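You operate a simulated robot arm through the tools that you are given. There is no shell and no other tool. Be economical: measure what you need, move in short steps, check, and stop when the job is done.

Carry out the task below with a simulated robot arm. There is one attempt and no reset: what you move stays moved.

JOB
Grip the wooden board in the vice and sand its rough edge.
Fine: the board on the bench; the sanding block goes back; the board stays gripped. What is to be rubbed or washed off counts as gone when no trace of it is left.

It is judged by the outcome, as a careful person would: the job done as asked, and still so three seconds after it is handed in. It fails if anything else is knocked over, pushed out of place, dropped, spilled or broken.

ROBOT AND FRAMES
A 7-joint arm with a two-finger parallel gripper on a trunk, on a base that drives. Base frame: it is fixed to the floor where the robot stands at the start and does not move with it; the origin is under the middle of the robot, x ahead of it, y to its left, z up; the surface under the hand at the start is at about z = 80. Units: cm, degrees, N and s.
With the tool pointing down near the work surface it reaches from about 34 to 76 cm from the robot's upright axis, wherever it stands. Its first joint turns from -115.0 to 115.0 degrees. Places, roughly: jaws of the vice [40, 30, 80]; sanding block (9x5x4 cm) [50, -20, 80]; vice handle [30, 30, 70]; vice jaw [40, 30, 70]. Payload 3.91 kg.
Tool frame: the origin (TCP) lies between the finger pads and is the grasp point; the fingertips stand 3 cm ahead of it; z points along the fingers, y is the line along which they close. Largest opening 11 cm; finger width 2, thickness 1; the body of the gripper, 4.8 by 11.2 cm, starts 5.5 cm behind the TCP.
Orientation is that of the tool frame in the base frame, as a unit quaternion [w, x, y, z]. With the fingers straight down and closing along the base's y, the tool's x points along the base's -x, its y along +y and its z along -z.

CONTROLS
- The arm moves only by the tool play_rows. Its argument "series" is text: rows parted by semicolons, each of 6 numbers parted by spaces: the shift along the tool's x, y, z in units of 400 mm (1.0 is 400 mm), then the turn, a rotation vector about the tool's x, y, z in units of 180 degrees (1.0 is 180 degrees). In form: x y z wx wy wz; .... A call has 1 to 10 rows; each row is the pose to reach, as a shift and turn from the pose commanded when the call began, along the tool's axes at that moment. "grip" is the gripper command, from -1 (fully open) to 1 (shut), values between in proportion, set as the call begins (left out, the last holds). A call with a number of a shift or a turn outside -1 to 1 is refused whole. A row lasts 0.2 s, in which the tool goes at most 5 cm and 8.6 degrees; a call with a longer step from one row to the next is refused whole, and so is a gripper value outside its range. A pose out of reach is approached as far as the arm can. The call stops where the force on the tool passes 80 N (or 10 N more than at its start, if that is more) or the arm is blocked; 0.2 s more then pass. The fingers move at their own pace (about 10.8 cm/s each) and stop on an object; they squeeze with about 31 N. The grip force told is the motor's: it shows also when the fingers shut on nothing. Time passes only in rows, and 0.2 s behind the last, so rows that repeat a pose let the fingers close. The reply holds the time, the measured pose of the TCP, the force on the tool along the base axes, the opening and the grip force, in the units named above and with some noise, with the torque about the TCP (base axes, N m) and any sound that the robot's microphone picked up.
- Cameras (640 x 400 px; columns grow to the right, rows downward): "scene" is now at [1.18, 15.19, 154.73]; the picture's right is [-0.03, -1.00, 0.00], its down [-0.84, 0.02, -0.54] and it looks along [0.54, -0.01, -0.84] (base axes); focal length 283 px, centre (320, 200). "wrist" rides on the gripper at [7.2, 1.7, -10.3] in the tool frame; the picture's right is [-0.23, 0.97, 0.00], its down [-0.76, -0.18, -0.62] and it looks along [-0.61, -0.14, 0.78] (tool axes); focal length 222 px, centre (320, 200). There is no depth. A picture from a camera that has moved, and an enlarged one, comes with that camera's place and axes in the base frame and with its lens.
- camera(camera): a new picture of that camera. No time passes.
- slide_trunk(by): slides the trunk up (or, below 0, down) by that many cm; the arm and the scene camera ride with it, the base frame stays. It gives what a move gives, with no picture.
- roll_base(legs): drives the robot by 1 to 6 legs, each [ahead, turn to the left] in cm and degrees, along the robot's own axes; the way and the turn of a leg run together, so that a leg with both is an arc; at most 150 cm and 180 degrees a leg. The arm and the cameras ride along, it lands a little off, and it stops where it bumps. It gives what a move gives.
- head_to(pan, tilt): turns the head with the scene camera to pan (to the left, within 155 degrees either way) and tilt (down, from -29 to 69), counted from straight ahead of the robot. It gives what a move gives.
- zoom(camera, box): a new picture of the part [left, top, right, bottom] of that camera's present view, enlarged. No time passes.
- hand_in(): hands the job in; it is judged then, once.

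Work in short steps. Places have to be worked out from the pictures, the camera data and where the tool is seen: move nearer, look again, correct. Check each grasp and each placing, and mend what went wrong. You have 120 turns and 98 pictures in all, those below and enlarged ones among them. Open the gripper and draw the arm clear of the work before you hand the job in, unless the task says otherwise; then end with one line.

The tools are called as name(argument=value, ...) on one line, values as JSON. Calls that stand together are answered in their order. play_rows: Moves the arm, as the interface text tells. Its arguments: {"type":"object","properties":{"series":{"type":"string"},"grip":{"type":"number"}},"required":["series"]} The other tools are called the same way: slide_trunk (by) slides the trunk up or down; roll_base (legs) drives the base; head_to (pan, tilt) turns the head that bears the scene camera; camera (camera) takes a picture; zoom (camera, box) takes an enlarged picture of a part of a camera's view; hand_in () hands the job in.

At the start:

```text
t: 0.0
ee_pos: [47.75, 4.2, 115.22]
tool_rot: [0.001, 0.001, 1.0, 0.0]
wrist_force: [-0.3, 0.3, -0.1]
moment: [-0.01, 0.0, -0.03]
gripper_width: 11.02
gripper_force: 0.0
trunk travel left (down, up): [-67.5, 31.5]
robot x, y, heading: [-0.35, -0.22, 0.1]
head pan, tilt: [-1.5, 57.3]
```

scene: 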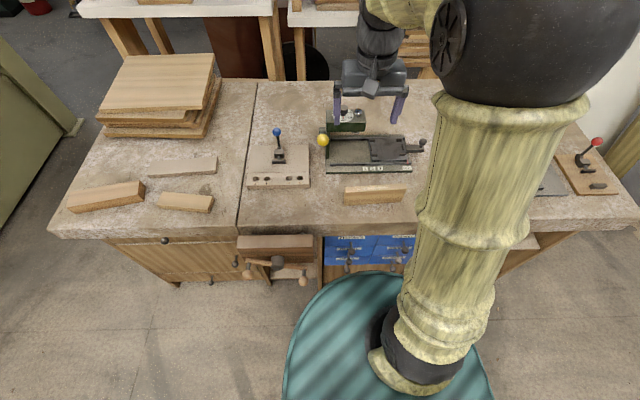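
wrist: 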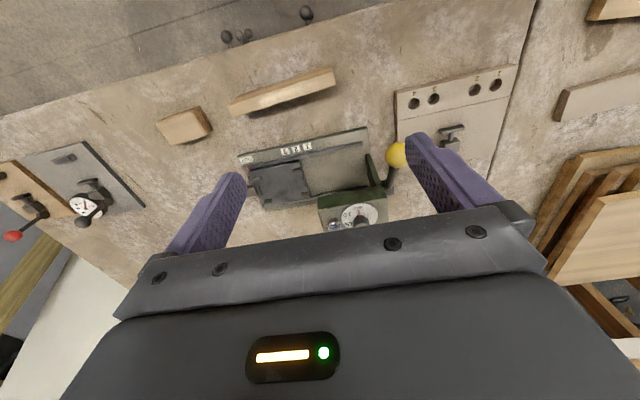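

The overview shows a bench with several wooden pieces, and a vice at the front edge near pixel (275,255). I'll enlarge the vice and the boards to identify them.

zoom(camera="scene", box=[200, 200, 360, 300])

zoom(camera="scene", box=[50, 120, 290, 270])

zoom(camera="scene", box=[300, 80, 460, 220])

```text
4.00 times, centred on (280, 250) of scene
camera zoom: at [1.18, 15.19, 154.73], right [-0.03, -1.0, 0.0], down [-0.84, 0.02, -0.54], along [0.54, -0.01, -0.84], focal length 1132 px, centre (480, 0)
```

zoom: 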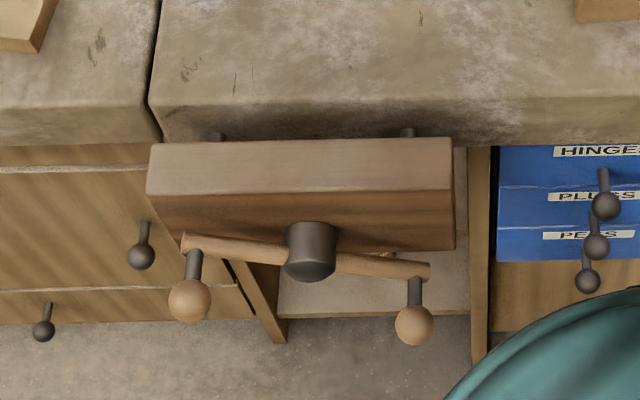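

```text
2.67 times, centred on (170, 195) of scene
camera zoom: at [1.18, 15.19, 154.73], right [-0.03, -1.0, 0.0], down [-0.84, 0.02, -0.54], along [0.54, -0.01, -0.84], focal length 754 px, centre (720, 213)
```

zoom: 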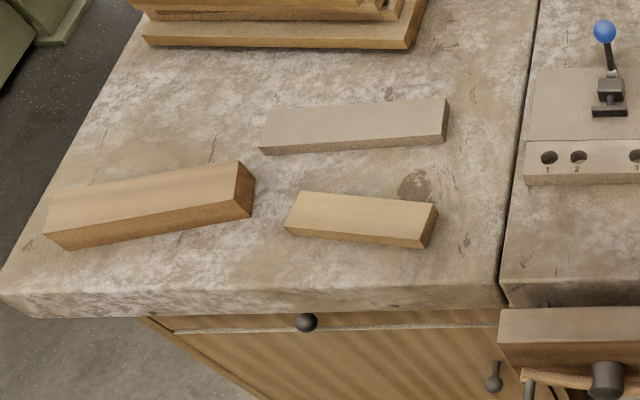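

```text
2.86 times, centred on (380, 150) of scene
camera zoom: at [1.18, 15.19, 154.73], right [-0.03, -1.0, 0.0], down [-0.84, 0.02, -0.54], along [0.54, -0.01, -0.84], focal length 808 px, centre (149, 343)
```

zoom: 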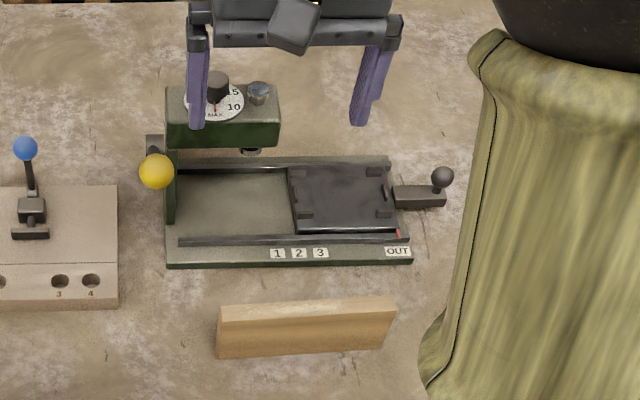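

Candidates: the thin board standing at about (375,195), and several others on the left. I'll enlarge the wrist view to see edge roughness and the sanding block.

zoom(camera="wrist", box=[130, 40, 370, 190])

zoom(camera="scene", box=[335, 175, 415, 225])

```text
2.67 times, centred on (250, 115) of wrist
camera zoom: at [40.42, 5.91, 125.62], right [0.23, 0.97, 0.0], down [0.76, -0.18, 0.62], along [0.61, -0.14, -0.78], focal length 592 px, centre (507, 427)
```

zoom: 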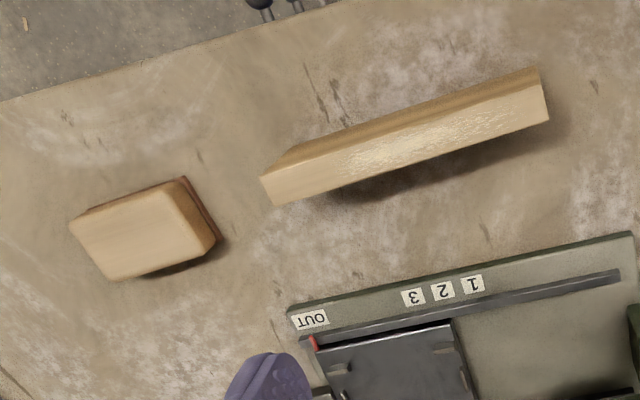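

```text
8.00 times, centred on (375, 200) of scene
camera zoom: at [1.18, 15.19, 154.73], right [-0.03, -1.0, 0.0], down [-0.84, 0.02, -0.54], along [0.54, -0.01, -0.84], focal length 2263 px, centre (-120, 200)
```

zoom: 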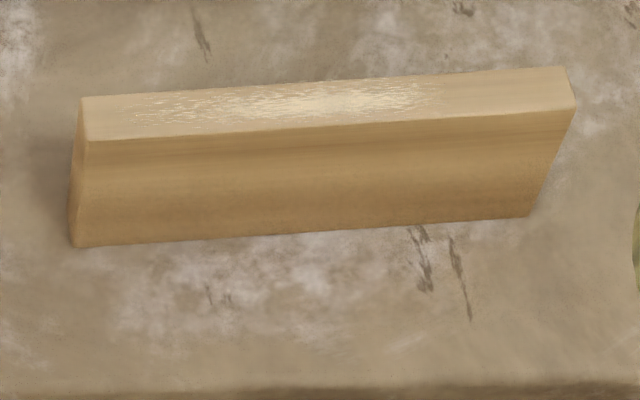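

The rough patch is on the top edge of the standing board, which is about 18×2×7 cm and centred near [48.2, -2.1, 83.6]. I'll turn the tool so it closes along x, and go toward the vice to look at its gap with the wrist camera.

play_rows(series="0.024 0.024 0.045 0 0 -0.047; 0.048 0.048 0.09 0 0 -0.094; 0.072 0.072 0.135 0 0 -0.141; 0.096 0.096 0.18 0 0 -0.188; 0.12 0.12 0.225 0 0 -0.235; 0.144 0.144 0.27 0 0 -0.282; 0.168 0.168 0.315 0 0 -0.329; 0.192 0.192 0.36 0 0 -0.376; 0.216 0.216 0.405 0 0 -0.423; 0.24 0.24 0.45 0 0 -0.47", grip=-1)

camera(camera="wrist")

```text
t: 2.2
ee_pos: [38.4, 13.97, 97.17]
tool_rot: [0.0, -0.673, 0.739, 0.001]
wrist_force: [0.6, 0.0, -0.3]
moment: [0.0, -0.03, -0.02]
gripper_width: 11.03
gripper_force: 0.1
trunk travel left (down, up): [-67.5, 31.5]
robot x, y, heading: [-0.22, 0.2, 0.0]
head pan, tilt: [-1.5, 57.3]
```

```text
90 pictures are left
camera wrist: at [35.79, 6.84, 107.62], right [-0.95, 0.32, 0.0], down [0.25, 0.74, 0.62], along [0.2, 0.59, -0.78], focal length 222 px, centre (320, 200)
```

wrist: 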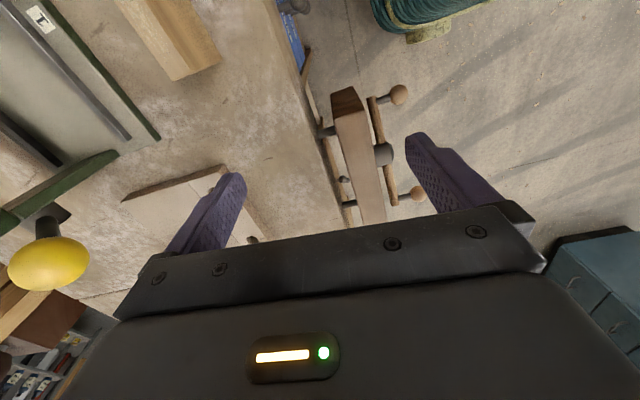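

I can see the vice gap from above. Enlarging that part.

zoom(camera="wrist", box=[280, 70, 440, 220])

```text
2.67 times, centred on (360, 145) of wrist
camera zoom: at [35.79, 6.84, 107.62], right [-0.95, 0.32, 0.0], down [0.25, 0.74, 0.62], along [0.2, 0.59, -0.78], focal length 592 px, centre (213, 347)
```

zoom: 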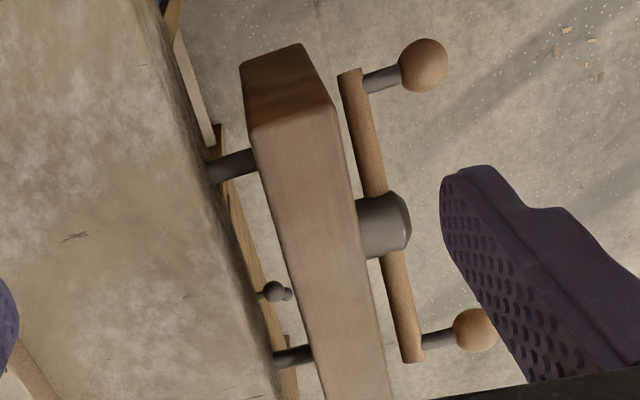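

The gap lies between chop (x≈37.4) and bench (x≈40.5). Guide rods with tops near z≈74 sit at y≈20 and 35, so an 18 cm board can rest on both with about 2 cm standing proud. Now I'll move above the board with the tool lined up to it.

play_rows(series="0.075 -0.056 0 0 0 -0.009; 0.15 -0.112 0 0 0 -0.018; 0.226 -0.168 0 0 0 -0.027; 0.3 -0.224 0 0 0 -0.036; 0.377 -0.281 0 0 0 -0.044")

camera(camera="wrist")

camera(camera="scene")

```text
t: 3.4
ee_pos: [48.05, -2.29, 97.27]
tool_rot: [0.0, 0.723, -0.691, 0.0]
wrist_force: [0.0, 0.1, -0.4]
moment: [0.03, -0.01, -0.02]
gripper_width: 11.01
gripper_force: 0.0
trunk travel left (down, up): [-67.5, 31.5]
robot x, y, heading: [0.26, 0.19, -0.1]
head pan, tilt: [-1.5, 57.3]
```

```text
88 pictures are left
camera wrist: at [46.53, -9.63, 107.65], right [-0.98, 0.18, 0.0], down [0.14, 0.77, 0.62], along [0.11, 0.61, -0.78], focal length 222 px, centre (320, 200)
```

wrist: 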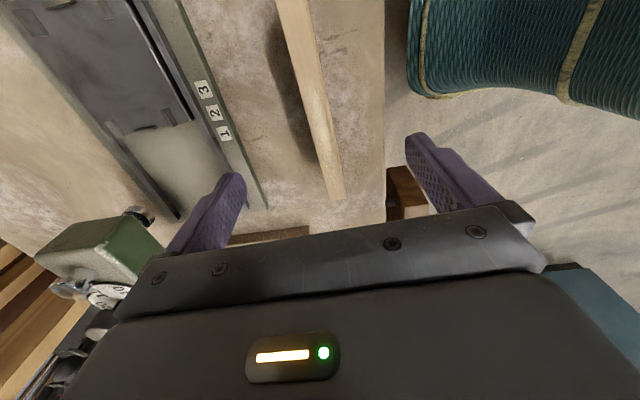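

```text
87 pictures are left
camera scene: at [1.22, 15.12, 154.73], right [-0.03, -1.0, 0.0], down [-0.84, 0.02, -0.54], along [0.54, -0.01, -0.84], focal length 283 px, centre (320, 200)
```

scene: 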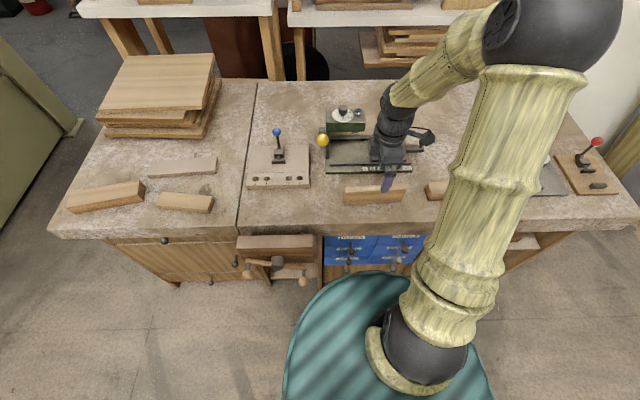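

The board's centreline reads x≈47.75 at its middle (y≈-2.35), so I shift 0.3 cm. Then I narrow the fingers and go down so that the tips overlap the top ~2 cm.

play_rows(series="0 0.0075 0.06 0 0 0; 0 0.0075 0.12 0 0 0; 0 0.0075 0.18 0 0 0; 0 0.0075 0.21 0 0 0; 0 0.0075 0.23 0 0 0; 0 0.0075 0.23 0 0 0", grip=0.1)

zoom(camera="scene", box=[335, 155, 435, 215])

camera(camera="wrist")

```text
t: 4.8
ee_pos: [47.69, -2.36, 88.0]
tool_rot: [0.0, 0.723, -0.691, 0.001]
wrist_force: [0.2, -0.4, 0.2]
moment: [-0.02, 0.0, 0.01]
gripper_width: 4.93
gripper_force: 0.1
trunk travel left (down, up): [-67.5, 31.5]
robot x, y, heading: [-0.01, 0.36, 0.1]
head pan, tilt: [-1.5, 57.3]
```

```text
6.40 times, centred on (385, 185) of scene
camera zoom: at [1.19, 15.18, 154.73], right [-0.03, -1.0, 0.0], down [-0.84, 0.02, -0.54], along [0.54, -0.01, -0.84], focal length 1811 px, centre (-96, 296)
```

zoom: 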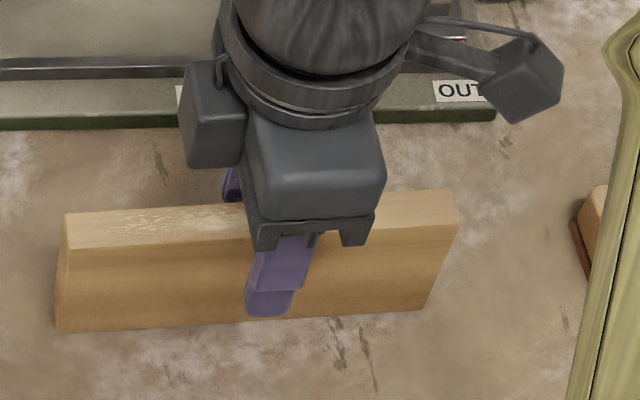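

```text
85 pictures are left
camera wrist: at [46.15, -9.6, 98.4], right [-0.98, 0.18, 0.0], down [0.14, 0.77, 0.62], along [0.11, 0.61, -0.78], focal length 222 px, centre (320, 200)
```

wrist: 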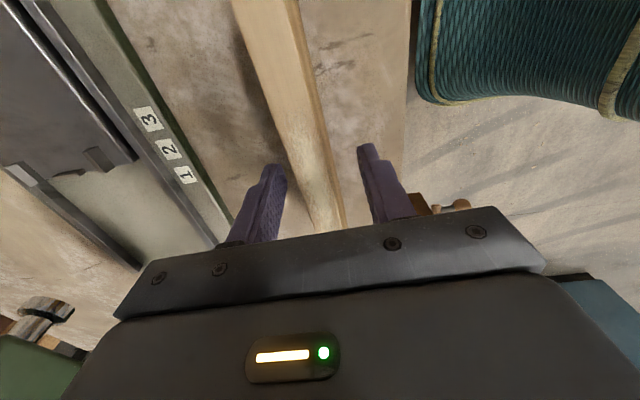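

The fingers straddle the board near its middle, so I'll close the gripper.

play_rows(series="0 0 0 0 0 0; 0 0 0 0 0 0; 0 0 0 0 0 0; 0 0 0 0 0 0", grip=1)

```text
t: 5.8
ee_pos: [47.65, -2.23, 88.0]
tool_rot: [0.0, 0.722, -0.691, 0.0]
wrist_force: [1.0, -0.2, 1.5]
moment: [-0.03, -0.04, 0.03]
gripper_width: 1.93
gripper_force: 30.7
trunk travel left (down, up): [-67.5, 31.5]
robot x, y, heading: [0.07, -0.17, 0.0]
head pan, tilt: [-1.5, 57.3]
```

Gripped, with a width of 1.93 cm. I'll lift 6 cm and look.

play_rows(series="0 0 -0.04 0 0 0; 0 0 -0.09 0 0 0; 0 0 -0.15 0 0 0; 0 0 -0.15 0 0 0")

camera(camera="scene")

```text
t: 6.8
ee_pos: [47.56, -2.34, 93.89]
tool_rot: [0.0, 0.722, -0.691, 0.0]
wrist_force: [0.0, 0.5, -1.9]
moment: [-0.02, -0.02, 0.02]
gripper_width: 1.94
gripper_force: 30.5
trunk travel left (down, up): [-67.5, 31.5]
robot x, y, heading: [0.01, 0.1, -0.0]
head pan, tilt: [-1.5, 57.3]
```

```text
84 pictures are left
camera scene: at [1.21, 15.19, 154.72], right [-0.03, -1.0, 0.0], down [-0.84, 0.02, -0.54], along [0.54, -0.01, -0.84], focal length 283 px, centre (320, 200)
```

scene: 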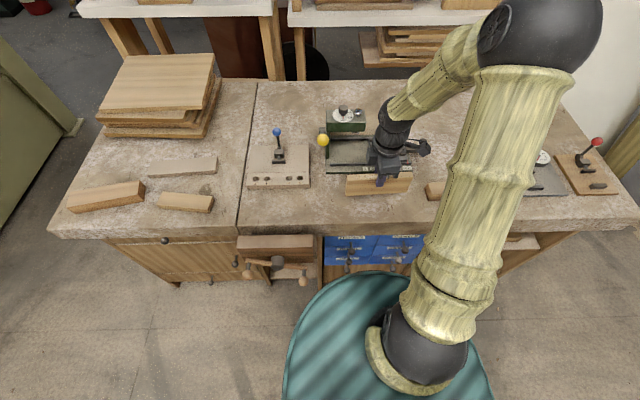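

The board is held squarely and lifted. I'll carry it over the vice gap (39.0, 27.6), squaring the yaw.

play_rows(series="-0.0945 0.0227 0 0 0 0.002; -0.189 0.0454 0 0 0 0.004; -0.2835 0.068 0 0 0 0.006; -0.378 0.0907 0 0 0 0.008; -0.4725 0.1134 0 0 0 0.01; -0.567 0.136 0 0 0 0.012; -0.6615 0.1588 0 0 0 0.014; -0.756 0.1815 0 0 0 0.014; -0.756 0.1815 0 0 0 0.014")

camera(camera="wrist")

zoom(camera="scene", box=[200, 190, 360, 290])

```text
t: 8.8
ee_pos: [38.89, 27.54, 93.99]
tool_rot: [0.0, 0.707, -0.707, 0.0]
wrist_force: [0.4, 1.0, -0.7]
moment: [-0.02, 0.03, -0.02]
gripper_width: 1.92
gripper_force: 31.1
trunk travel left (down, up): [-67.5, 31.5]
robot x, y, heading: [0.16, 0.04, 0.1]
head pan, tilt: [-1.5, 57.3]
```

```text
83 pictures are left
camera wrist: at [37.09, 20.28, 104.4], right [-0.97, 0.23, 0.0], down [0.18, 0.76, 0.62], along [0.14, 0.61, -0.78], focal length 222 px, centre (320, 200)
```

wrist: 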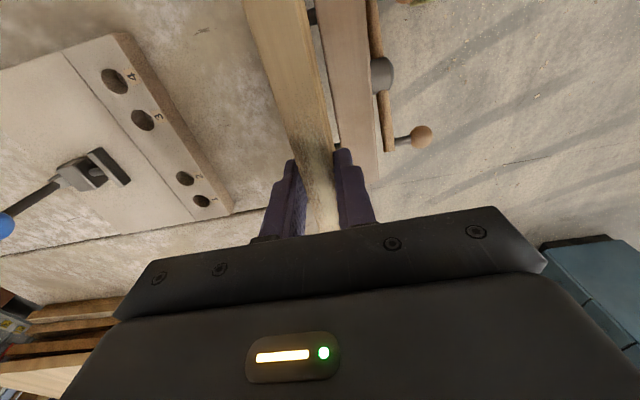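

```text
4.00 times, centred on (280, 240) of scene
camera zoom: at [1.2, 15.19, 154.73], right [-0.03, -1.0, 0.0], down [-0.84, 0.02, -0.54], along [0.54, -0.01, -0.84], focal length 1132 px, centre (480, 40)
```

zoom: 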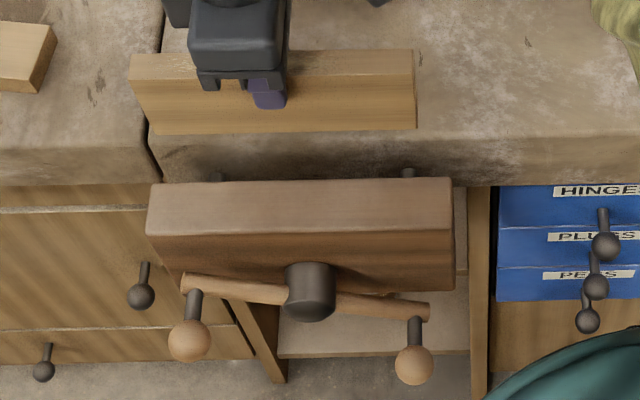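

The board is aligned over the gap (x≈37.9–39.9 against a gap of 37.4–40.5). I'll lower it until the bottom is just above the jaws and check.

play_rows(series="0.005 -0.002 0.05 0 0 0; 0.0075 -0.002 0.1 0 0 0; 0.0075 -0.002 0.125 0 0 0; 0.0075 -0.002 0.125 0 0 0")

zoom(camera="wrist", box=[220, 0, 420, 200])

zoom(camera="scene", box=[200, 190, 360, 290])

```text
t: 9.8
ee_pos: [39.03, 27.33, 89.0]
tool_rot: [0.0, 0.707, -0.707, 0.0]
wrist_force: [-0.5, -0.4, -1.8]
moment: [-0.02, 0.0, -0.03]
gripper_width: 1.93
gripper_force: 31.3
trunk travel left (down, up): [-67.5, 31.5]
robot x, y, heading: [-0.2, 0.14, 0.1]
head pan, tilt: [-1.5, 57.3]
```

```text
2.00 times, centred on (320, 100) of wrist
camera zoom: at [37.29, 20.03, 99.35], right [-0.97, 0.23, 0.0], down [0.18, 0.76, 0.62], along [0.14, 0.61, -0.78], focal length 444 px, centre (320, 400)
```

zoom: 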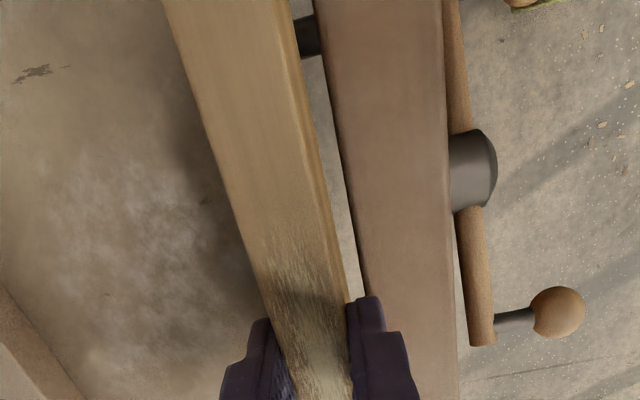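

```text
4.00 times, centred on (280, 240) of scene
camera zoom: at [1.2, 15.2, 154.73], right [-0.03, -1.0, 0.0], down [-0.84, 0.02, -0.54], along [0.54, -0.01, -0.84], focal length 1132 px, centre (480, 40)
```

zoom: 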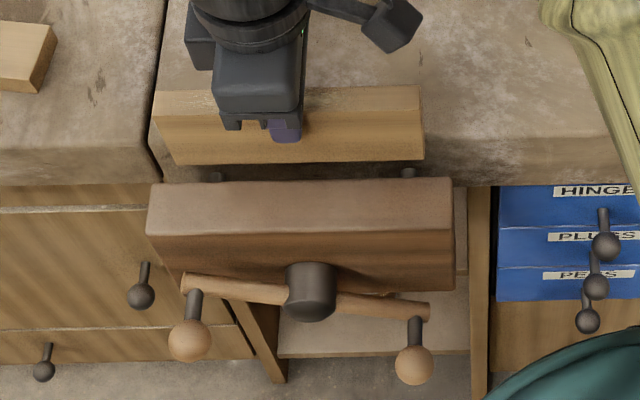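

It's well centred with clearance on the front. I'll lower gently into the gap in small rows and watch the force.

play_rows(series="0 0 0.02 0 0 0; 0 0 0.04 0 0 0; 0 0 0.06 0 0 0; 0 0 0.08 0 0 0; 0 0 0.1 0 0 0; 0 0 0.115 0 0 0; 0 0 0.125 0 0 0; 0 0 0.13 0 0 0")

zoom(camera="wrist", box=[220, 0, 420, 200])

zoom(camera="scene", box=[200, 190, 360, 290])

```text
t: 11.6
ee_pos: [39.13, 27.4, 83.67]
tool_rot: [0.0, 0.707, -0.707, 0.0]
wrist_force: [0.1, 0.1, -1.5]
moment: [-0.03, 0.0, -0.01]
gripper_width: 1.95
gripper_force: 31.1
trunk travel left (down, up): [-67.5, 31.5]
robot x, y, heading: [-0.28, -0.14, 0.2]
head pan, tilt: [-1.5, 57.3]
```

```text
2.00 times, centred on (320, 100) of wrist
camera zoom: at [37.37, 20.11, 94.22], right [-0.97, 0.23, 0.0], down [0.18, 0.76, 0.62], along [0.14, 0.61, -0.78], focal length 444 px, centre (320, 400)
```

zoom: 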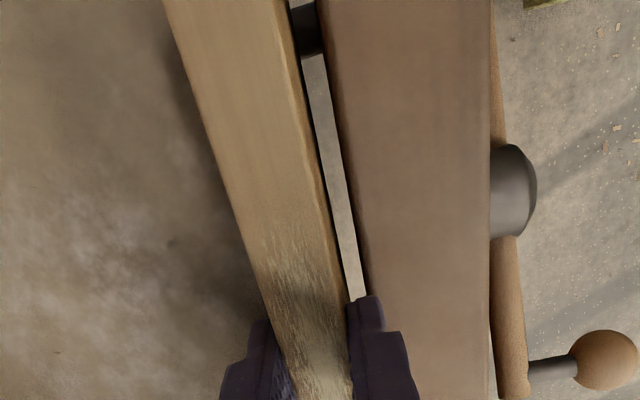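

```text
4.00 times, centred on (280, 240) of scene
camera zoom: at [1.2, 15.21, 154.72], right [-0.03, -1.0, 0.0], down [-0.84, 0.02, -0.54], along [0.54, -0.01, -0.84], focal length 1132 px, centre (480, 40)
```

zoom: 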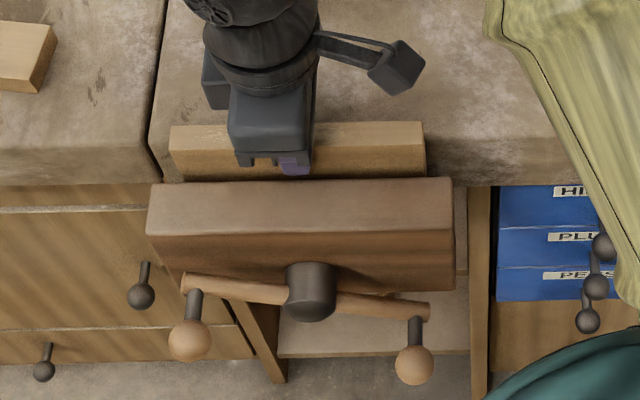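

No contact yet, with the fingertips at about z=80.7. I'll go down another 0.5 cm in fine rows.

play_rows(series="0 0 0.005 0 0 0; 0 0 0.01 0 0 0; 0 0 0.013 0 0 0; 0 0 0.013 0 0 0")

```text
t: 12.6
ee_pos: [39.26, 27.46, 83.32]
tool_rot: [0.0, -0.707, 0.707, 0.0]
wrist_force: [0.7, 0.0, -1.4]
moment: [0.0, 0.01, 0.01]
gripper_width: 1.92
gripper_force: 30.8
trunk travel left (down, up): [-67.5, 31.5]
robot x, y, heading: [0.33, 0.11, -0.1]
head pan, tilt: [-1.5, 57.3]
```

Still free, so the board bottom is about z=75.3, just above the rods. I'll release it by opening slightly and let it settle.

play_rows(series="0 0 0 0 0 0; 0 0 0 0 0 0; 0 0 0 0 0 0", grip=0.3)

zoom(camera="wrist", box=[220, 0, 420, 200])

zoom(camera="scene", box=[200, 190, 360, 290])

```text
t: 13.4
ee_pos: [39.18, 27.29, 83.35]
tool_rot: [0.001, 0.708, -0.707, 0.0]
wrist_force: [-0.1, 0.1, -0.7]
moment: [0.0, 0.0, 0.01]
gripper_width: 3.86
gripper_force: 0.2
trunk travel left (down, up): [-67.5, 31.5]
robot x, y, heading: [0.05, -0.21, -0.2]
head pan, tilt: [-1.5, 57.3]
```

```text
2.00 times, centred on (320, 100) of wrist
camera zoom: at [37.36, 20.11, 93.73], right [-0.97, 0.23, 0.0], down [0.18, 0.76, 0.62], along [0.14, 0.61, -0.78], focal length 444 px, centre (320, 400)
```

zoom: 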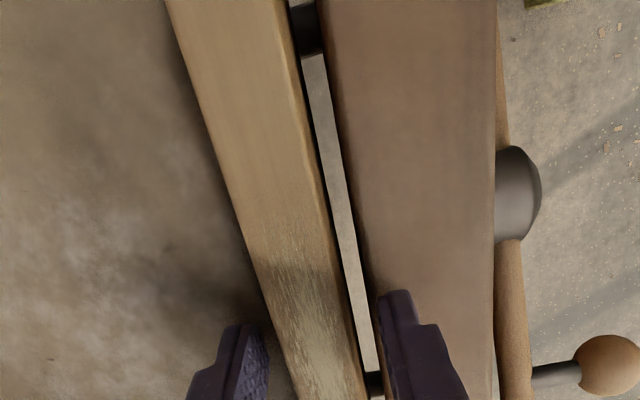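

```text
4.00 times, centred on (280, 240) of scene
camera zoom: at [1.19, 15.2, 154.73], right [-0.03, -1.0, 0.0], down [-0.84, 0.02, -0.54], along [0.54, -0.01, -0.84], focal length 1132 px, centre (480, 40)
```

zoom: 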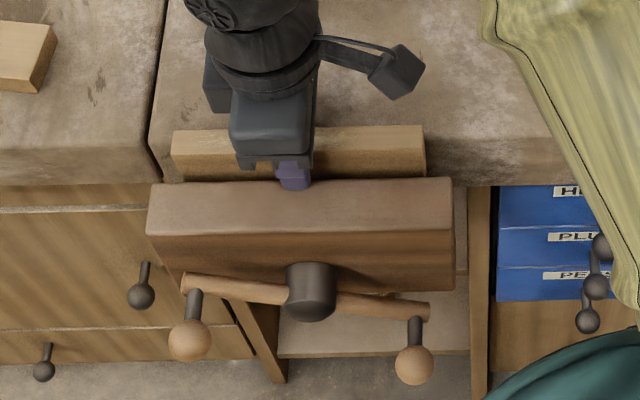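

The board settled on the rods and stands about 2 cm proud. I'll raise the hand clear first, then look behind the robot before backing up to give the arm room at the handle.

play_rows(series="0 0 -0.05 0 0 0; 0 0 -0.12 0 0 0; 0 0 -0.2 0 0 0; 0 0 -0.3 0 0 0")

head_to(pan=150, tilt=45)

camera(camera="scene")

zoom(camera="wrist", box=[220, 0, 480, 200])

```text
t: 14.4
ee_pos: [39.13, 27.39, 95.29]
tool_rot: [0.0, -0.707, 0.708, 0.0]
wrist_force: [-0.3, -0.1, 0.9]
moment: [-0.02, 0.02, -0.01]
gripper_width: 3.85
gripper_force: 0.1
trunk travel left (down, up): [-67.5, 31.5]
robot x, y, heading: [-0.15, 0.02, -0.2]
head pan, tilt: [-1.5, 57.3]
```

```text
t: 16.8
ee_pos: [39.17, 27.42, 95.25]
tool_rot: [0.0, 0.707, -0.707, 0.0]
wrist_force: [-0.1, -0.8, 0.0]
moment: [0.02, 0.04, 0.03]
gripper_width: 3.84
gripper_force: 0.0
trunk travel left (down, up): [-67.5, 31.5]
robot x, y, heading: [-0.04, -0.01, -0.1]
head pan, tilt: [150.0, 45.0]
```

```text
75 pictures are left
camera scene: at [-12.83, 19.45, 156.35], right [0.5, 0.87, 0.0], down [0.61, -0.35, -0.71], along [-0.61, 0.35, -0.71], focal length 283 px, centre (320, 200)
```

scene: 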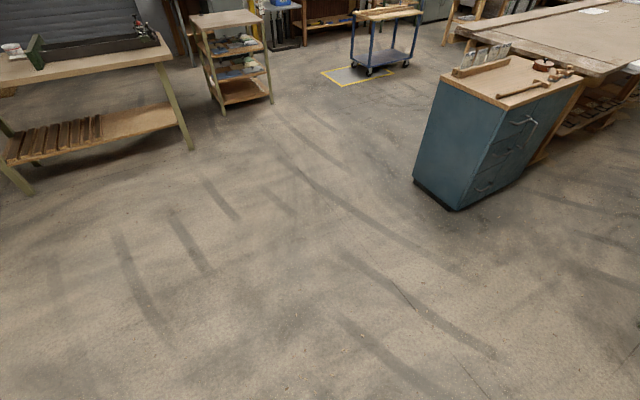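

```text
2.00 times, centred on (350, 100) of wrist
camera zoom: at [37.33, 20.17, 105.65], right [-0.97, 0.23, 0.0], down [0.18, 0.76, 0.62], along [0.14, 0.61, -0.78], focal length 444 px, centre (260, 400)
```

zoom: 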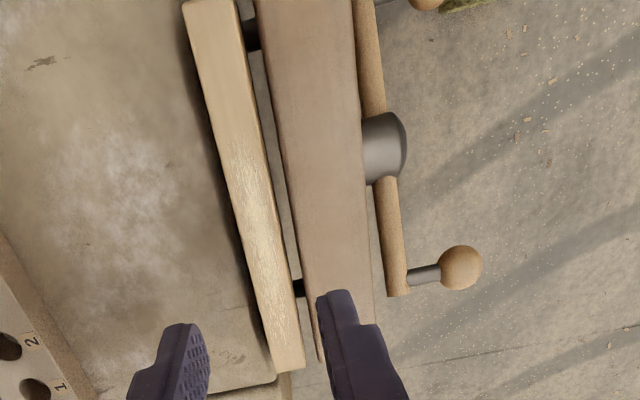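

Floor behind is free. I'll back up 18 cm, then aim the head at the vice.

roll_base(legs=[[-18, 0]])

head_to(pan=15, tilt=55)

camera(camera="scene")

camera(camera="wrist")

```text
t: 18.4
ee_pos: [21.03, 27.47, 95.21]
tool_rot: [0.0, 0.707, -0.707, -0.001]
wrist_force: [-0.3, 0.4, 0.1]
moment: [0.0, 0.01, 0.04]
gripper_width: 3.87
gripper_force: 0.1
trunk travel left (down, up): [-67.5, 31.5]
robot x, y, heading: [-18.01, -0.44, 0.1]
head pan, tilt: [150.0, 45.0]
```

```text
t: 20.6
ee_pos: [21.12, 27.51, 95.26]
tool_rot: [0.0, -0.707, 0.707, 0.0]
wrist_force: [0.1, -0.9, 0.2]
moment: [-0.03, -0.01, 0.01]
gripper_width: 3.85
gripper_force: 0.3
trunk travel left (down, up): [-67.5, 31.5]
robot x, y, heading: [-17.98, 0.04, 0.1]
head pan, tilt: [15.0, 55.0]
```

```text
73 pictures are left
camera scene: at [-16.88, 17.24, 155.0], right [0.26, -0.97, 0.0], down [-0.79, -0.21, -0.57], along [0.55, 0.15, -0.82], focal length 283 px, centre (320, 200)
```

scene: 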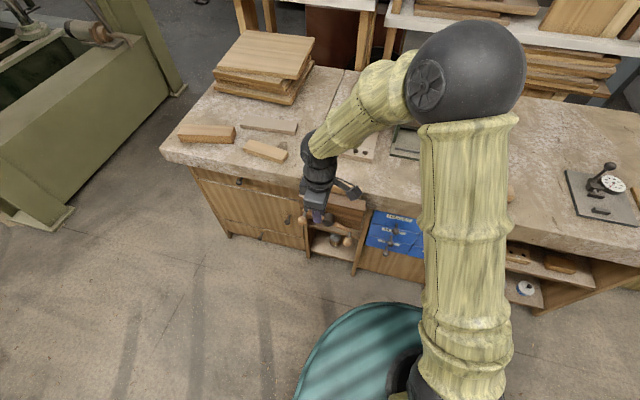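

```text
72 pictures are left
camera wrist: at [19.27, 20.19, 105.68], right [-0.97, 0.23, 0.0], down [0.18, 0.76, 0.62], along [0.14, 0.61, -0.78], focal length 222 px, centre (320, 200)
```

wrist: 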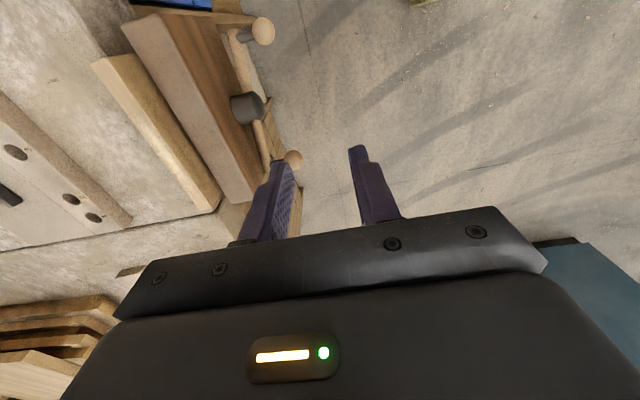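

Now I turn the tool back so it closes along y, which also lets the wrist camera see the handle from the front.

play_rows(series="0 0 0 0 0 0.047; 0 0 0 0 0 0.094; 0 0 0 0 0 0.141; 0 0 0 0 0 0.188; 0 0 0 0 0 0.235; 0 0 0 0 0 0.282; 0 0 0 0 0 0.329; 0 0 0 0 0 0.376; 0 0 0 0 0 0.423; 0 0 0 0 0 0.47", grip=-1)

play_rows(series="0 0 0 0 0 0.03; 0 0 0 0 0 0.03")

camera(camera="wrist")

```text
t: 22.8
ee_pos: [21.04, 27.43, 95.26]
tool_rot: [0.0, -0.046, 0.999, -0.001]
wrist_force: [0.4, -1.4, -0.2]
moment: [0.02, 0.01, 0.0]
gripper_width: 10.99
gripper_force: 0.0
trunk travel left (down, up): [-67.5, 31.5]
robot x, y, heading: [-17.75, 0.21, 0.1]
head pan, tilt: [15.0, 55.0]
```

```text
t: 23.4
ee_pos: [21.02, 27.49, 95.23]
tool_rot: [0.0, 0.0, 1.0, 0.0]
wrist_force: [0.1, -0.1, 0.1]
moment: [-0.01, 0.03, 0.01]
gripper_width: 10.99
gripper_force: 0.0
trunk travel left (down, up): [-67.5, 31.5]
robot x, y, heading: [-18.18, 0.01, 0.1]
head pan, tilt: [15.0, 55.0]
```

```text
71 pictures are left
camera wrist: at [13.71, 29.15, 105.66], right [0.23, 0.97, 0.0], down [0.76, -0.18, 0.62], along [0.61, -0.14, -0.78], focal length 222 px, centre (320, 200)
```

wrist: 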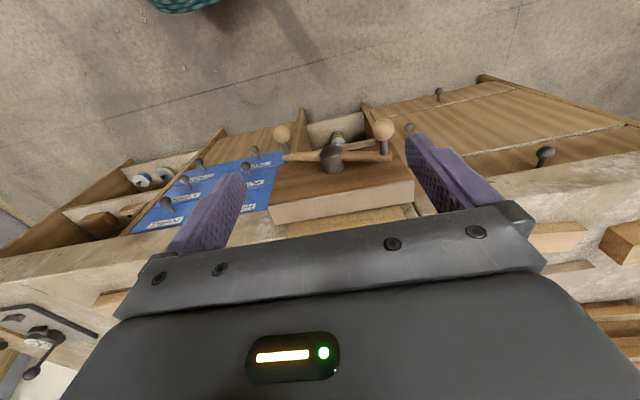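

zoom(camera="wrist", box=[250, 90, 430, 240])

```text
2.67 times, centred on (340, 165) of wrist
camera zoom: at [13.71, 29.15, 105.66], right [0.23, 0.97, 0.0], down [0.76, -0.18, 0.62], along [0.61, -0.14, -0.78], focal length 592 px, centre (267, 293)
```

zoom: 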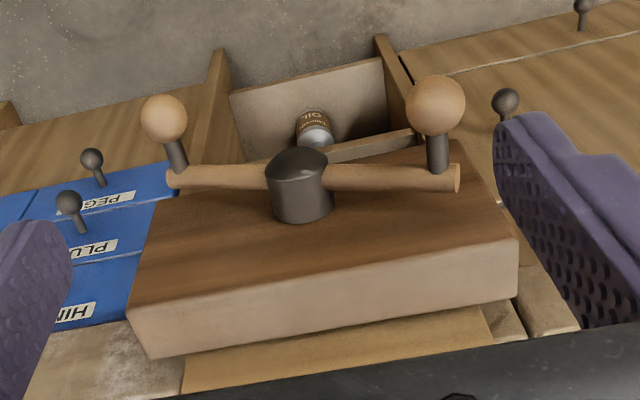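

Triangulating: left ball ≈ (26.8, 35.0, 76.1), right ball ≈ (26.3, 19.9, 69.2), screw axis ≈ (y 27.4, z 72.7), radius ≈ 8.3 cm. I'll hover above the left ball with the fingers part open and check.

play_rows(series="-0.036 0.047 0.057 0 0 0; -0.072 0.094 0.115 0 0 0; -0.108 0.14 0.17 0 0 0; -0.144 0.1875 0.23 0 0 0; -0.144 0.1875 0.23 0 0 0", grip=-0.2)

camera(camera="wrist")

zoom(camera="scene", box=[270, 150, 410, 280])

```text
t: 24.6
ee_pos: [26.89, 34.92, 85.9]
tool_rot: [0.0, 0.0, 1.0, 0.0]
wrist_force: [-0.6, 0.3, 0.5]
moment: [0.0, 0.02, -0.01]
gripper_width: 6.59
gripper_force: 0.1
trunk travel left (down, up): [-67.5, 31.5]
robot x, y, heading: [-18.12, -0.1, -0.2]
head pan, tilt: [15.0, 55.0]
```

```text
69 pictures are left
camera wrist: at [19.46, 36.65, 96.38], right [0.23, 0.97, 0.0], down [0.76, -0.18, 0.62], along [0.61, -0.14, -0.78], focal length 222 px, centre (320, 200)
```

wrist: 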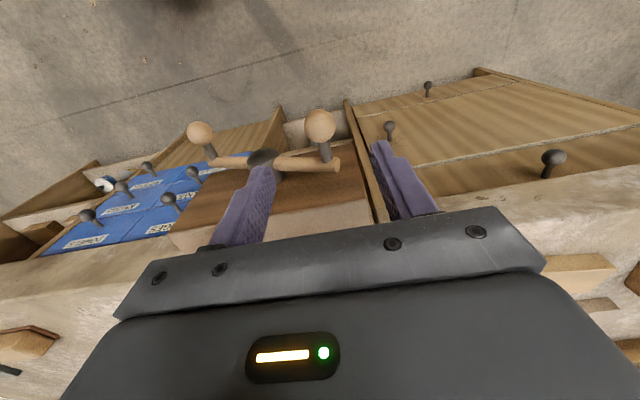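

```text
3.08 times, centred on (340, 215) of scene
camera zoom: at [-16.89, 17.23, 155.01], right [0.26, -0.97, 0.0], down [-0.79, -0.21, -0.57], along [0.55, 0.15, -0.82], focal length 870 px, centre (258, 154)
```

zoom: 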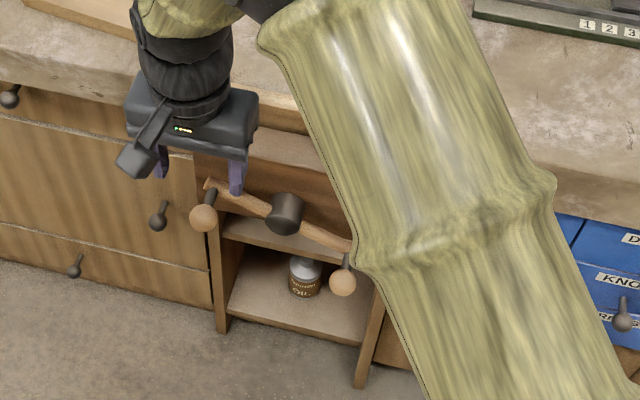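

Both views confirm the ball at (26.7, 35.0, 76.1). I'll descend around it and grip.

play_rows(series="0 0 0.08 0 0 0; 0 0 0.16 0 0 0; 0 0 0.21 0 0 0; 0 0 0.243 0 0 0; 0 0 0.243 0 0 0")

play_rows(series="0 0 0 0 0 0; 0 0 0 0 0 0; 0 0 0 0 0 0", grip=1)

zoom(camera="scene", box=[270, 150, 410, 280])

```text
t: 25.8
ee_pos: [26.83, 34.8, 76.38]
tool_rot: [0.0, -0.002, 1.0, 0.0]
wrist_force: [0.1, -0.5, 0.3]
moment: [-0.02, 0.0, 0.0]
gripper_width: 6.59
gripper_force: 0.2
trunk travel left (down, up): [-67.5, 31.5]
robot x, y, heading: [-18.12, -0.31, 0.1]
head pan, tilt: [15.0, 55.0]
```

```text
t: 26.6
ee_pos: [26.96, 34.97, 76.48]
tool_rot: [0.0, 0.0, 1.0, 0.0]
wrist_force: [-0.1, 0.3, -1.7]
moment: [0.1, -0.25, 0.04]
gripper_width: 2.99
gripper_force: 45.0
trunk travel left (down, up): [-67.5, 31.5]
robot x, y, heading: [-18.09, -0.55, 0.1]
head pan, tilt: [15.0, 55.0]
```

```text
3.08 times, centred on (340, 215) of scene
camera zoom: at [-16.87, 17.25, 155.0], right [0.26, -0.97, 0.0], down [-0.79, -0.21, -0.57], along [0.55, 0.15, -0.82], focal length 870 px, centre (258, 154)
```

zoom: 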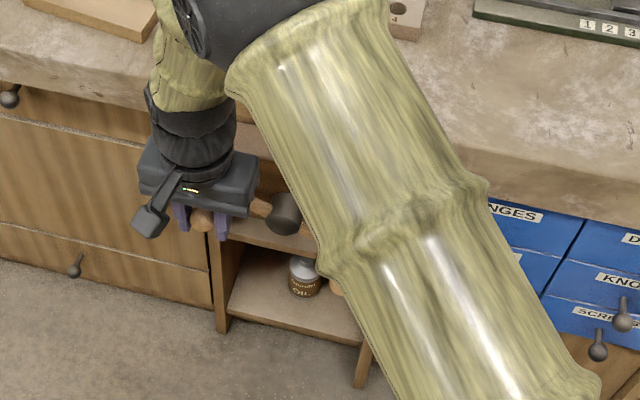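

The ball is held (2.99 cm). I'll test a 30° arc clockwise, with the left end going up.

play_rows(series="0 -0.008 -0.016 0 0 0; 0 -0.018 -0.0315 0 0 0; 0 -0.029 -0.0455 0 0 0; 0 -0.042 -0.059 0 0 0; 0 -0.055 -0.0715 0 0 0; 0 -0.0695 -0.083 0 0 0; 0 -0.0695 -0.083 0 0 0")

camera(camera="wrist")

```text
t: 28.2
ee_pos: [26.98, 32.52, 79.93]
tool_rot: [0.003, -0.001, 1.0, 0.003]
wrist_force: [9.5, 27.4, 24.0]
moment: [0.47, 0.63, 0.11]
gripper_width: 2.92
gripper_force: 45.0
trunk travel left (down, up): [-67.5, 31.5]
robot x, y, heading: [-18.04, 0.16, -0.2]
head pan, tilt: [15.0, 55.0]
```

```text
66 pictures are left
camera wrist: at [19.55, 34.14, 90.29], right [0.23, 0.97, 0.01], down [0.76, -0.18, 0.63], along [0.61, -0.14, -0.78], focal length 222 px, centre (320, 200)
```

wrist: 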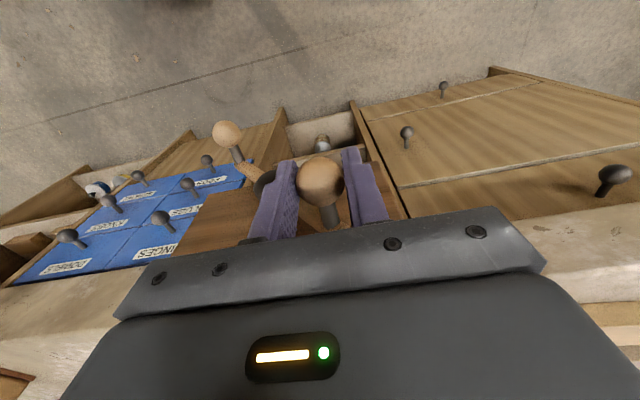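

The handle turns; the resisting force is mostly radial, so I refine the circle to centre (27.4, 73.5) and r≈8.15. I'll continue the arc to 100°, with a slight follow in x.

play_rows(series="0 -0.0188 -0.024 0 0 0; -0.001 -0.035 -0.0325 0 0 0; -0.002 -0.0508 -0.039 0 0 0; -0.002 -0.068 -0.0442 0 0 0; -0.003 -0.085 -0.048 0 0 0; -0.003 -0.103 -0.0502 0 0 0; -0.004 -0.1205 -0.051 0 0 0; -0.005 -0.138 -0.0502 0 0 0; -0.005 -0.156 -0.048 0 0 0; -0.005 -0.156 -0.048 0 0 0")

camera(camera="wrist")

```text
t: 30.4
ee_pos: [27.21, 25.93, 81.49]
tool_rot: [-0.001, 0.0, 1.0, 0.0]
wrist_force: [5.2, 6.3, 4.2]
moment: [0.54, 0.21, -0.03]
gripper_width: 2.96
gripper_force: 45.2
trunk travel left (down, up): [-67.5, 31.5]
robot x, y, heading: [-18.23, -0.0, 0.3]
head pan, tilt: [15.0, 55.0]
```

```text
65 pictures are left
camera wrist: at [19.68, 27.64, 91.96], right [0.23, 0.97, 0.0], down [0.76, -0.18, 0.62], along [0.61, -0.14, -0.78], focal length 222 px, centre (320, 200)
```

wrist: 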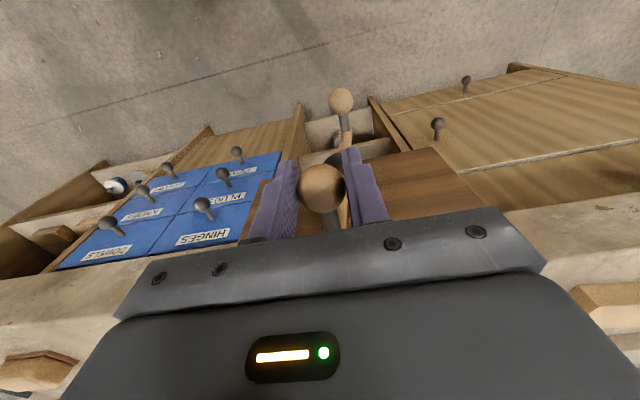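

Forces are low and it's turning smoothly. Continuing from 100° to 190°.

play_rows(series="-0.001 -0.034 0.009 0 0 0; -0.001 -0.066 0.024 0 0 0; -0.002 -0.0955 0.0445 0 0 0; -0.002 -0.1205 0.0695 0 0 0; -0.003 -0.141 0.0985 0 0 0; -0.004 -0.156 0.131 0 0 0; -0.004 -0.165 0.165 0 0 0; -0.005 -0.168 0.2005 0 0 0; -0.005 -0.165 0.236 0 0 0; -0.005 -0.165 0.236 0 0 0")

camera(camera="wrist")

camera(camera="scene")

```text
t: 32.6
ee_pos: [27.07, 18.91, 72.31]
tool_rot: [0.002, 0.002, 1.0, 0.0]
wrist_force: [3.1, -24.7, 40.5]
moment: [0.39, -0.23, -0.22]
gripper_width: 2.95
gripper_force: 45.2
trunk travel left (down, up): [-67.5, 31.5]
robot x, y, heading: [-18.17, -0.19, 0.1]
head pan, tilt: [15.0, 55.0]
```

```text
64 pictures are left
camera wrist: at [19.76, 20.64, 82.69], right [0.23, 0.97, 0.0], down [0.76, -0.18, 0.62], along [0.61, -0.14, -0.78], focal length 222 px, centre (320, 200)
```

wrist: 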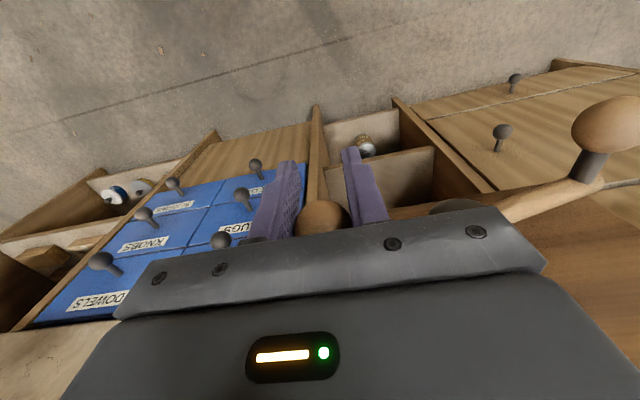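

```text
63 pictures are left
camera scene: at [-17.16, 16.82, 155.07], right [0.26, -0.97, 0.0], down [-0.79, -0.21, -0.58], along [0.56, 0.15, -0.82], focal length 283 px, centre (320, 200)
```

scene: 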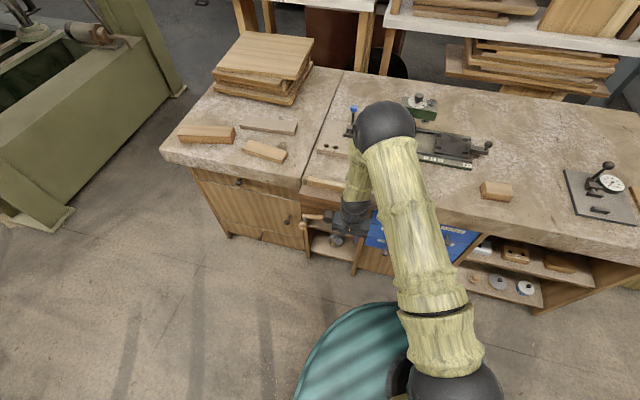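

The force rose to about 40 N and the ball appears to have slid up in the grip, so resistance has built up. I'll check the jaw gap.

zoom(camera="scene", box=[290, 160, 390, 250])

```text
4.44 times, centred on (340, 205) of scene
camera zoom: at [-17.16, 16.82, 155.07], right [0.26, -0.97, 0.0], down [-0.79, -0.21, -0.58], along [0.56, 0.15, -0.82], focal length 1257 px, centre (231, 178)
```

zoom: 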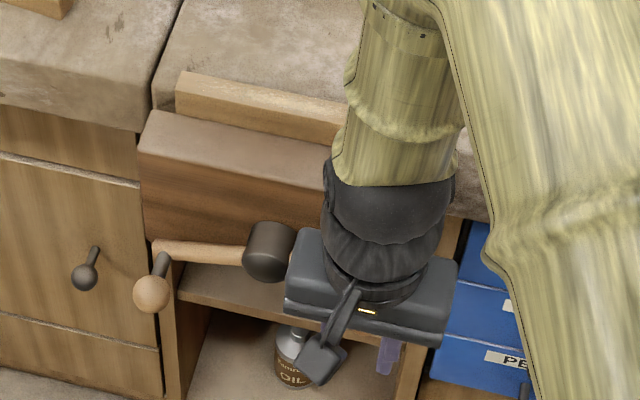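

The free ball now sits at about θ=-8° (so the held one is at 172°), and the chop's back edge is at x≈38.8. It has probably closed on the board. I'll release, rise and look.

play_rows(series="0 0 -0.02 0 0 0; 0 0 -0.02 0 0 0; 0 0 -0.02 0 0 0", grip=-0.2)

play_rows(series="0 0 -0.08 0 0 0; 0 0 -0.16 0 0 0; 0.02 0 -0.28 0 0 0; 0.06 0.04 -0.4 0 0 0; 0.1 0.1 -0.5 0 0 0; 0.15 0.18 -0.55 0 0 0; 0.15 0.18 -0.55 0 0 0")

camera(camera="wrist")

zoom(camera="scene", box=[290, 160, 390, 250])

```text
t: 33.4
ee_pos: [27.18, 19.4, 72.92]
tool_rot: [0.0, -0.002, 1.0, 0.0]
wrist_force: [-0.8, 1.1, 2.2]
moment: [-0.09, -0.05, 0.01]
gripper_width: 6.61
gripper_force: 0.1
trunk travel left (down, up): [-67.5, 31.5]
robot x, y, heading: [-18.26, -0.06, 0.3]
head pan, tilt: [15.0, 55.0]
```

```text
refused: row 4 steps farther than a row can; nothing moved
```

```text
61 pictures are left
camera wrist: at [19.88, 21.06, 83.33], right [0.23, 0.97, 0.0], down [0.76, -0.18, 0.62], along [0.61, -0.14, -0.78], focal length 222 px, centre (320, 200)
```

wrist: 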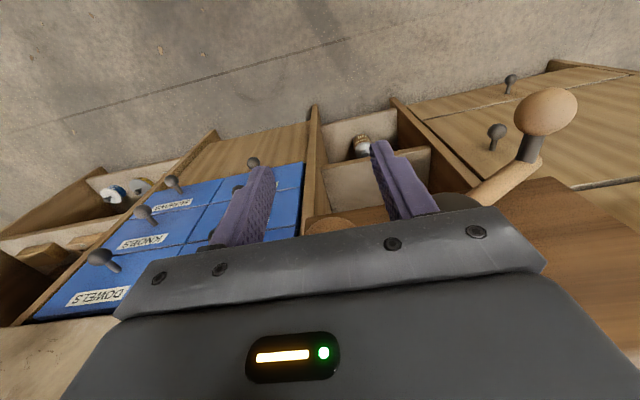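

```text
4.44 times, centred on (340, 205) of scene
camera zoom: at [-16.89, 17.24, 155.0], right [0.26, -0.97, 0.0], down [-0.79, -0.21, -0.57], along [0.55, 0.15, -0.82], focal length 1257 px, centre (231, 178)
```

zoom: 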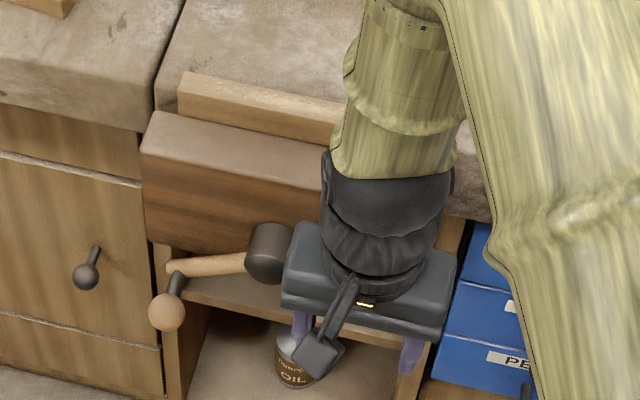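

After opening, the handle swung back a bit. I'll rise with smaller steps and inspect the gap from above.

play_rows(series="0 0 -0.08 0 0 0; 0 0 -0.16 0 0 0; 0 0 -0.25 0 0 0; 0.04 0.04 -0.33 0 0 0; 0.08 0.1 -0.41 0 0 0; 0.12 0.16 -0.49 0 0 0; 0.15 0.2 -0.55 0 0 0; 0.15 0.2 -0.55 0 0 0")

zoom(camera="wrist", box=[230, 80, 430, 240])

zoom(camera="scene", box=[290, 160, 390, 250])

```text
t: 35.2
ee_pos: [21.34, 27.36, 94.94]
tool_rot: [-0.001, -0.001, 1.0, 0.0]
wrist_force: [1.0, -0.2, 0.4]
moment: [-0.04, 0.04, -0.03]
gripper_width: 6.59
gripper_force: 0.1
trunk travel left (down, up): [-67.5, 31.5]
robot x, y, heading: [-17.77, 0.23, 0.1]
head pan, tilt: [15.0, 55.0]
```

```text
2.50 times, centred on (330, 160) of wrist
camera zoom: at [13.84, 29.05, 105.35], right [0.23, 0.97, 0.0], down [0.76, -0.18, 0.62], along [0.61, -0.14, -0.78], focal length 555 px, centre (295, 300)
```

zoom: 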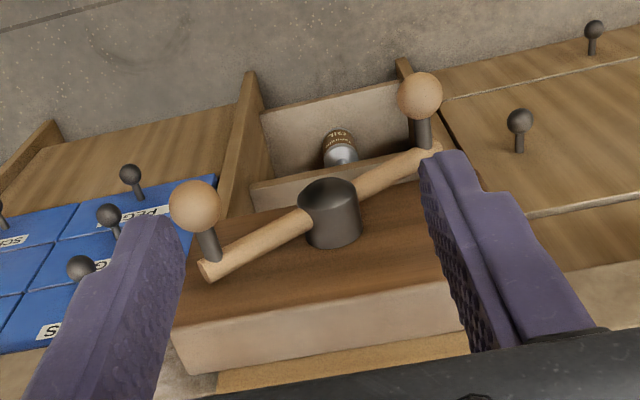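

```text
4.44 times, centred on (340, 205) of scene
camera zoom: at [-16.72, 17.21, 155.0], right [0.26, -0.97, 0.0], down [-0.79, -0.21, -0.57], along [0.55, 0.15, -0.82], focal length 1257 px, centre (231, 178)
```

zoom: 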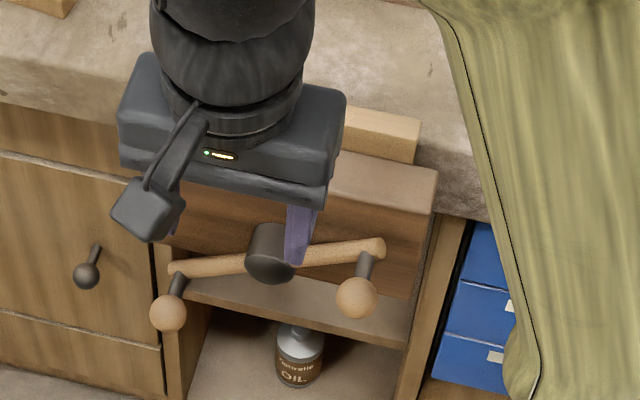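

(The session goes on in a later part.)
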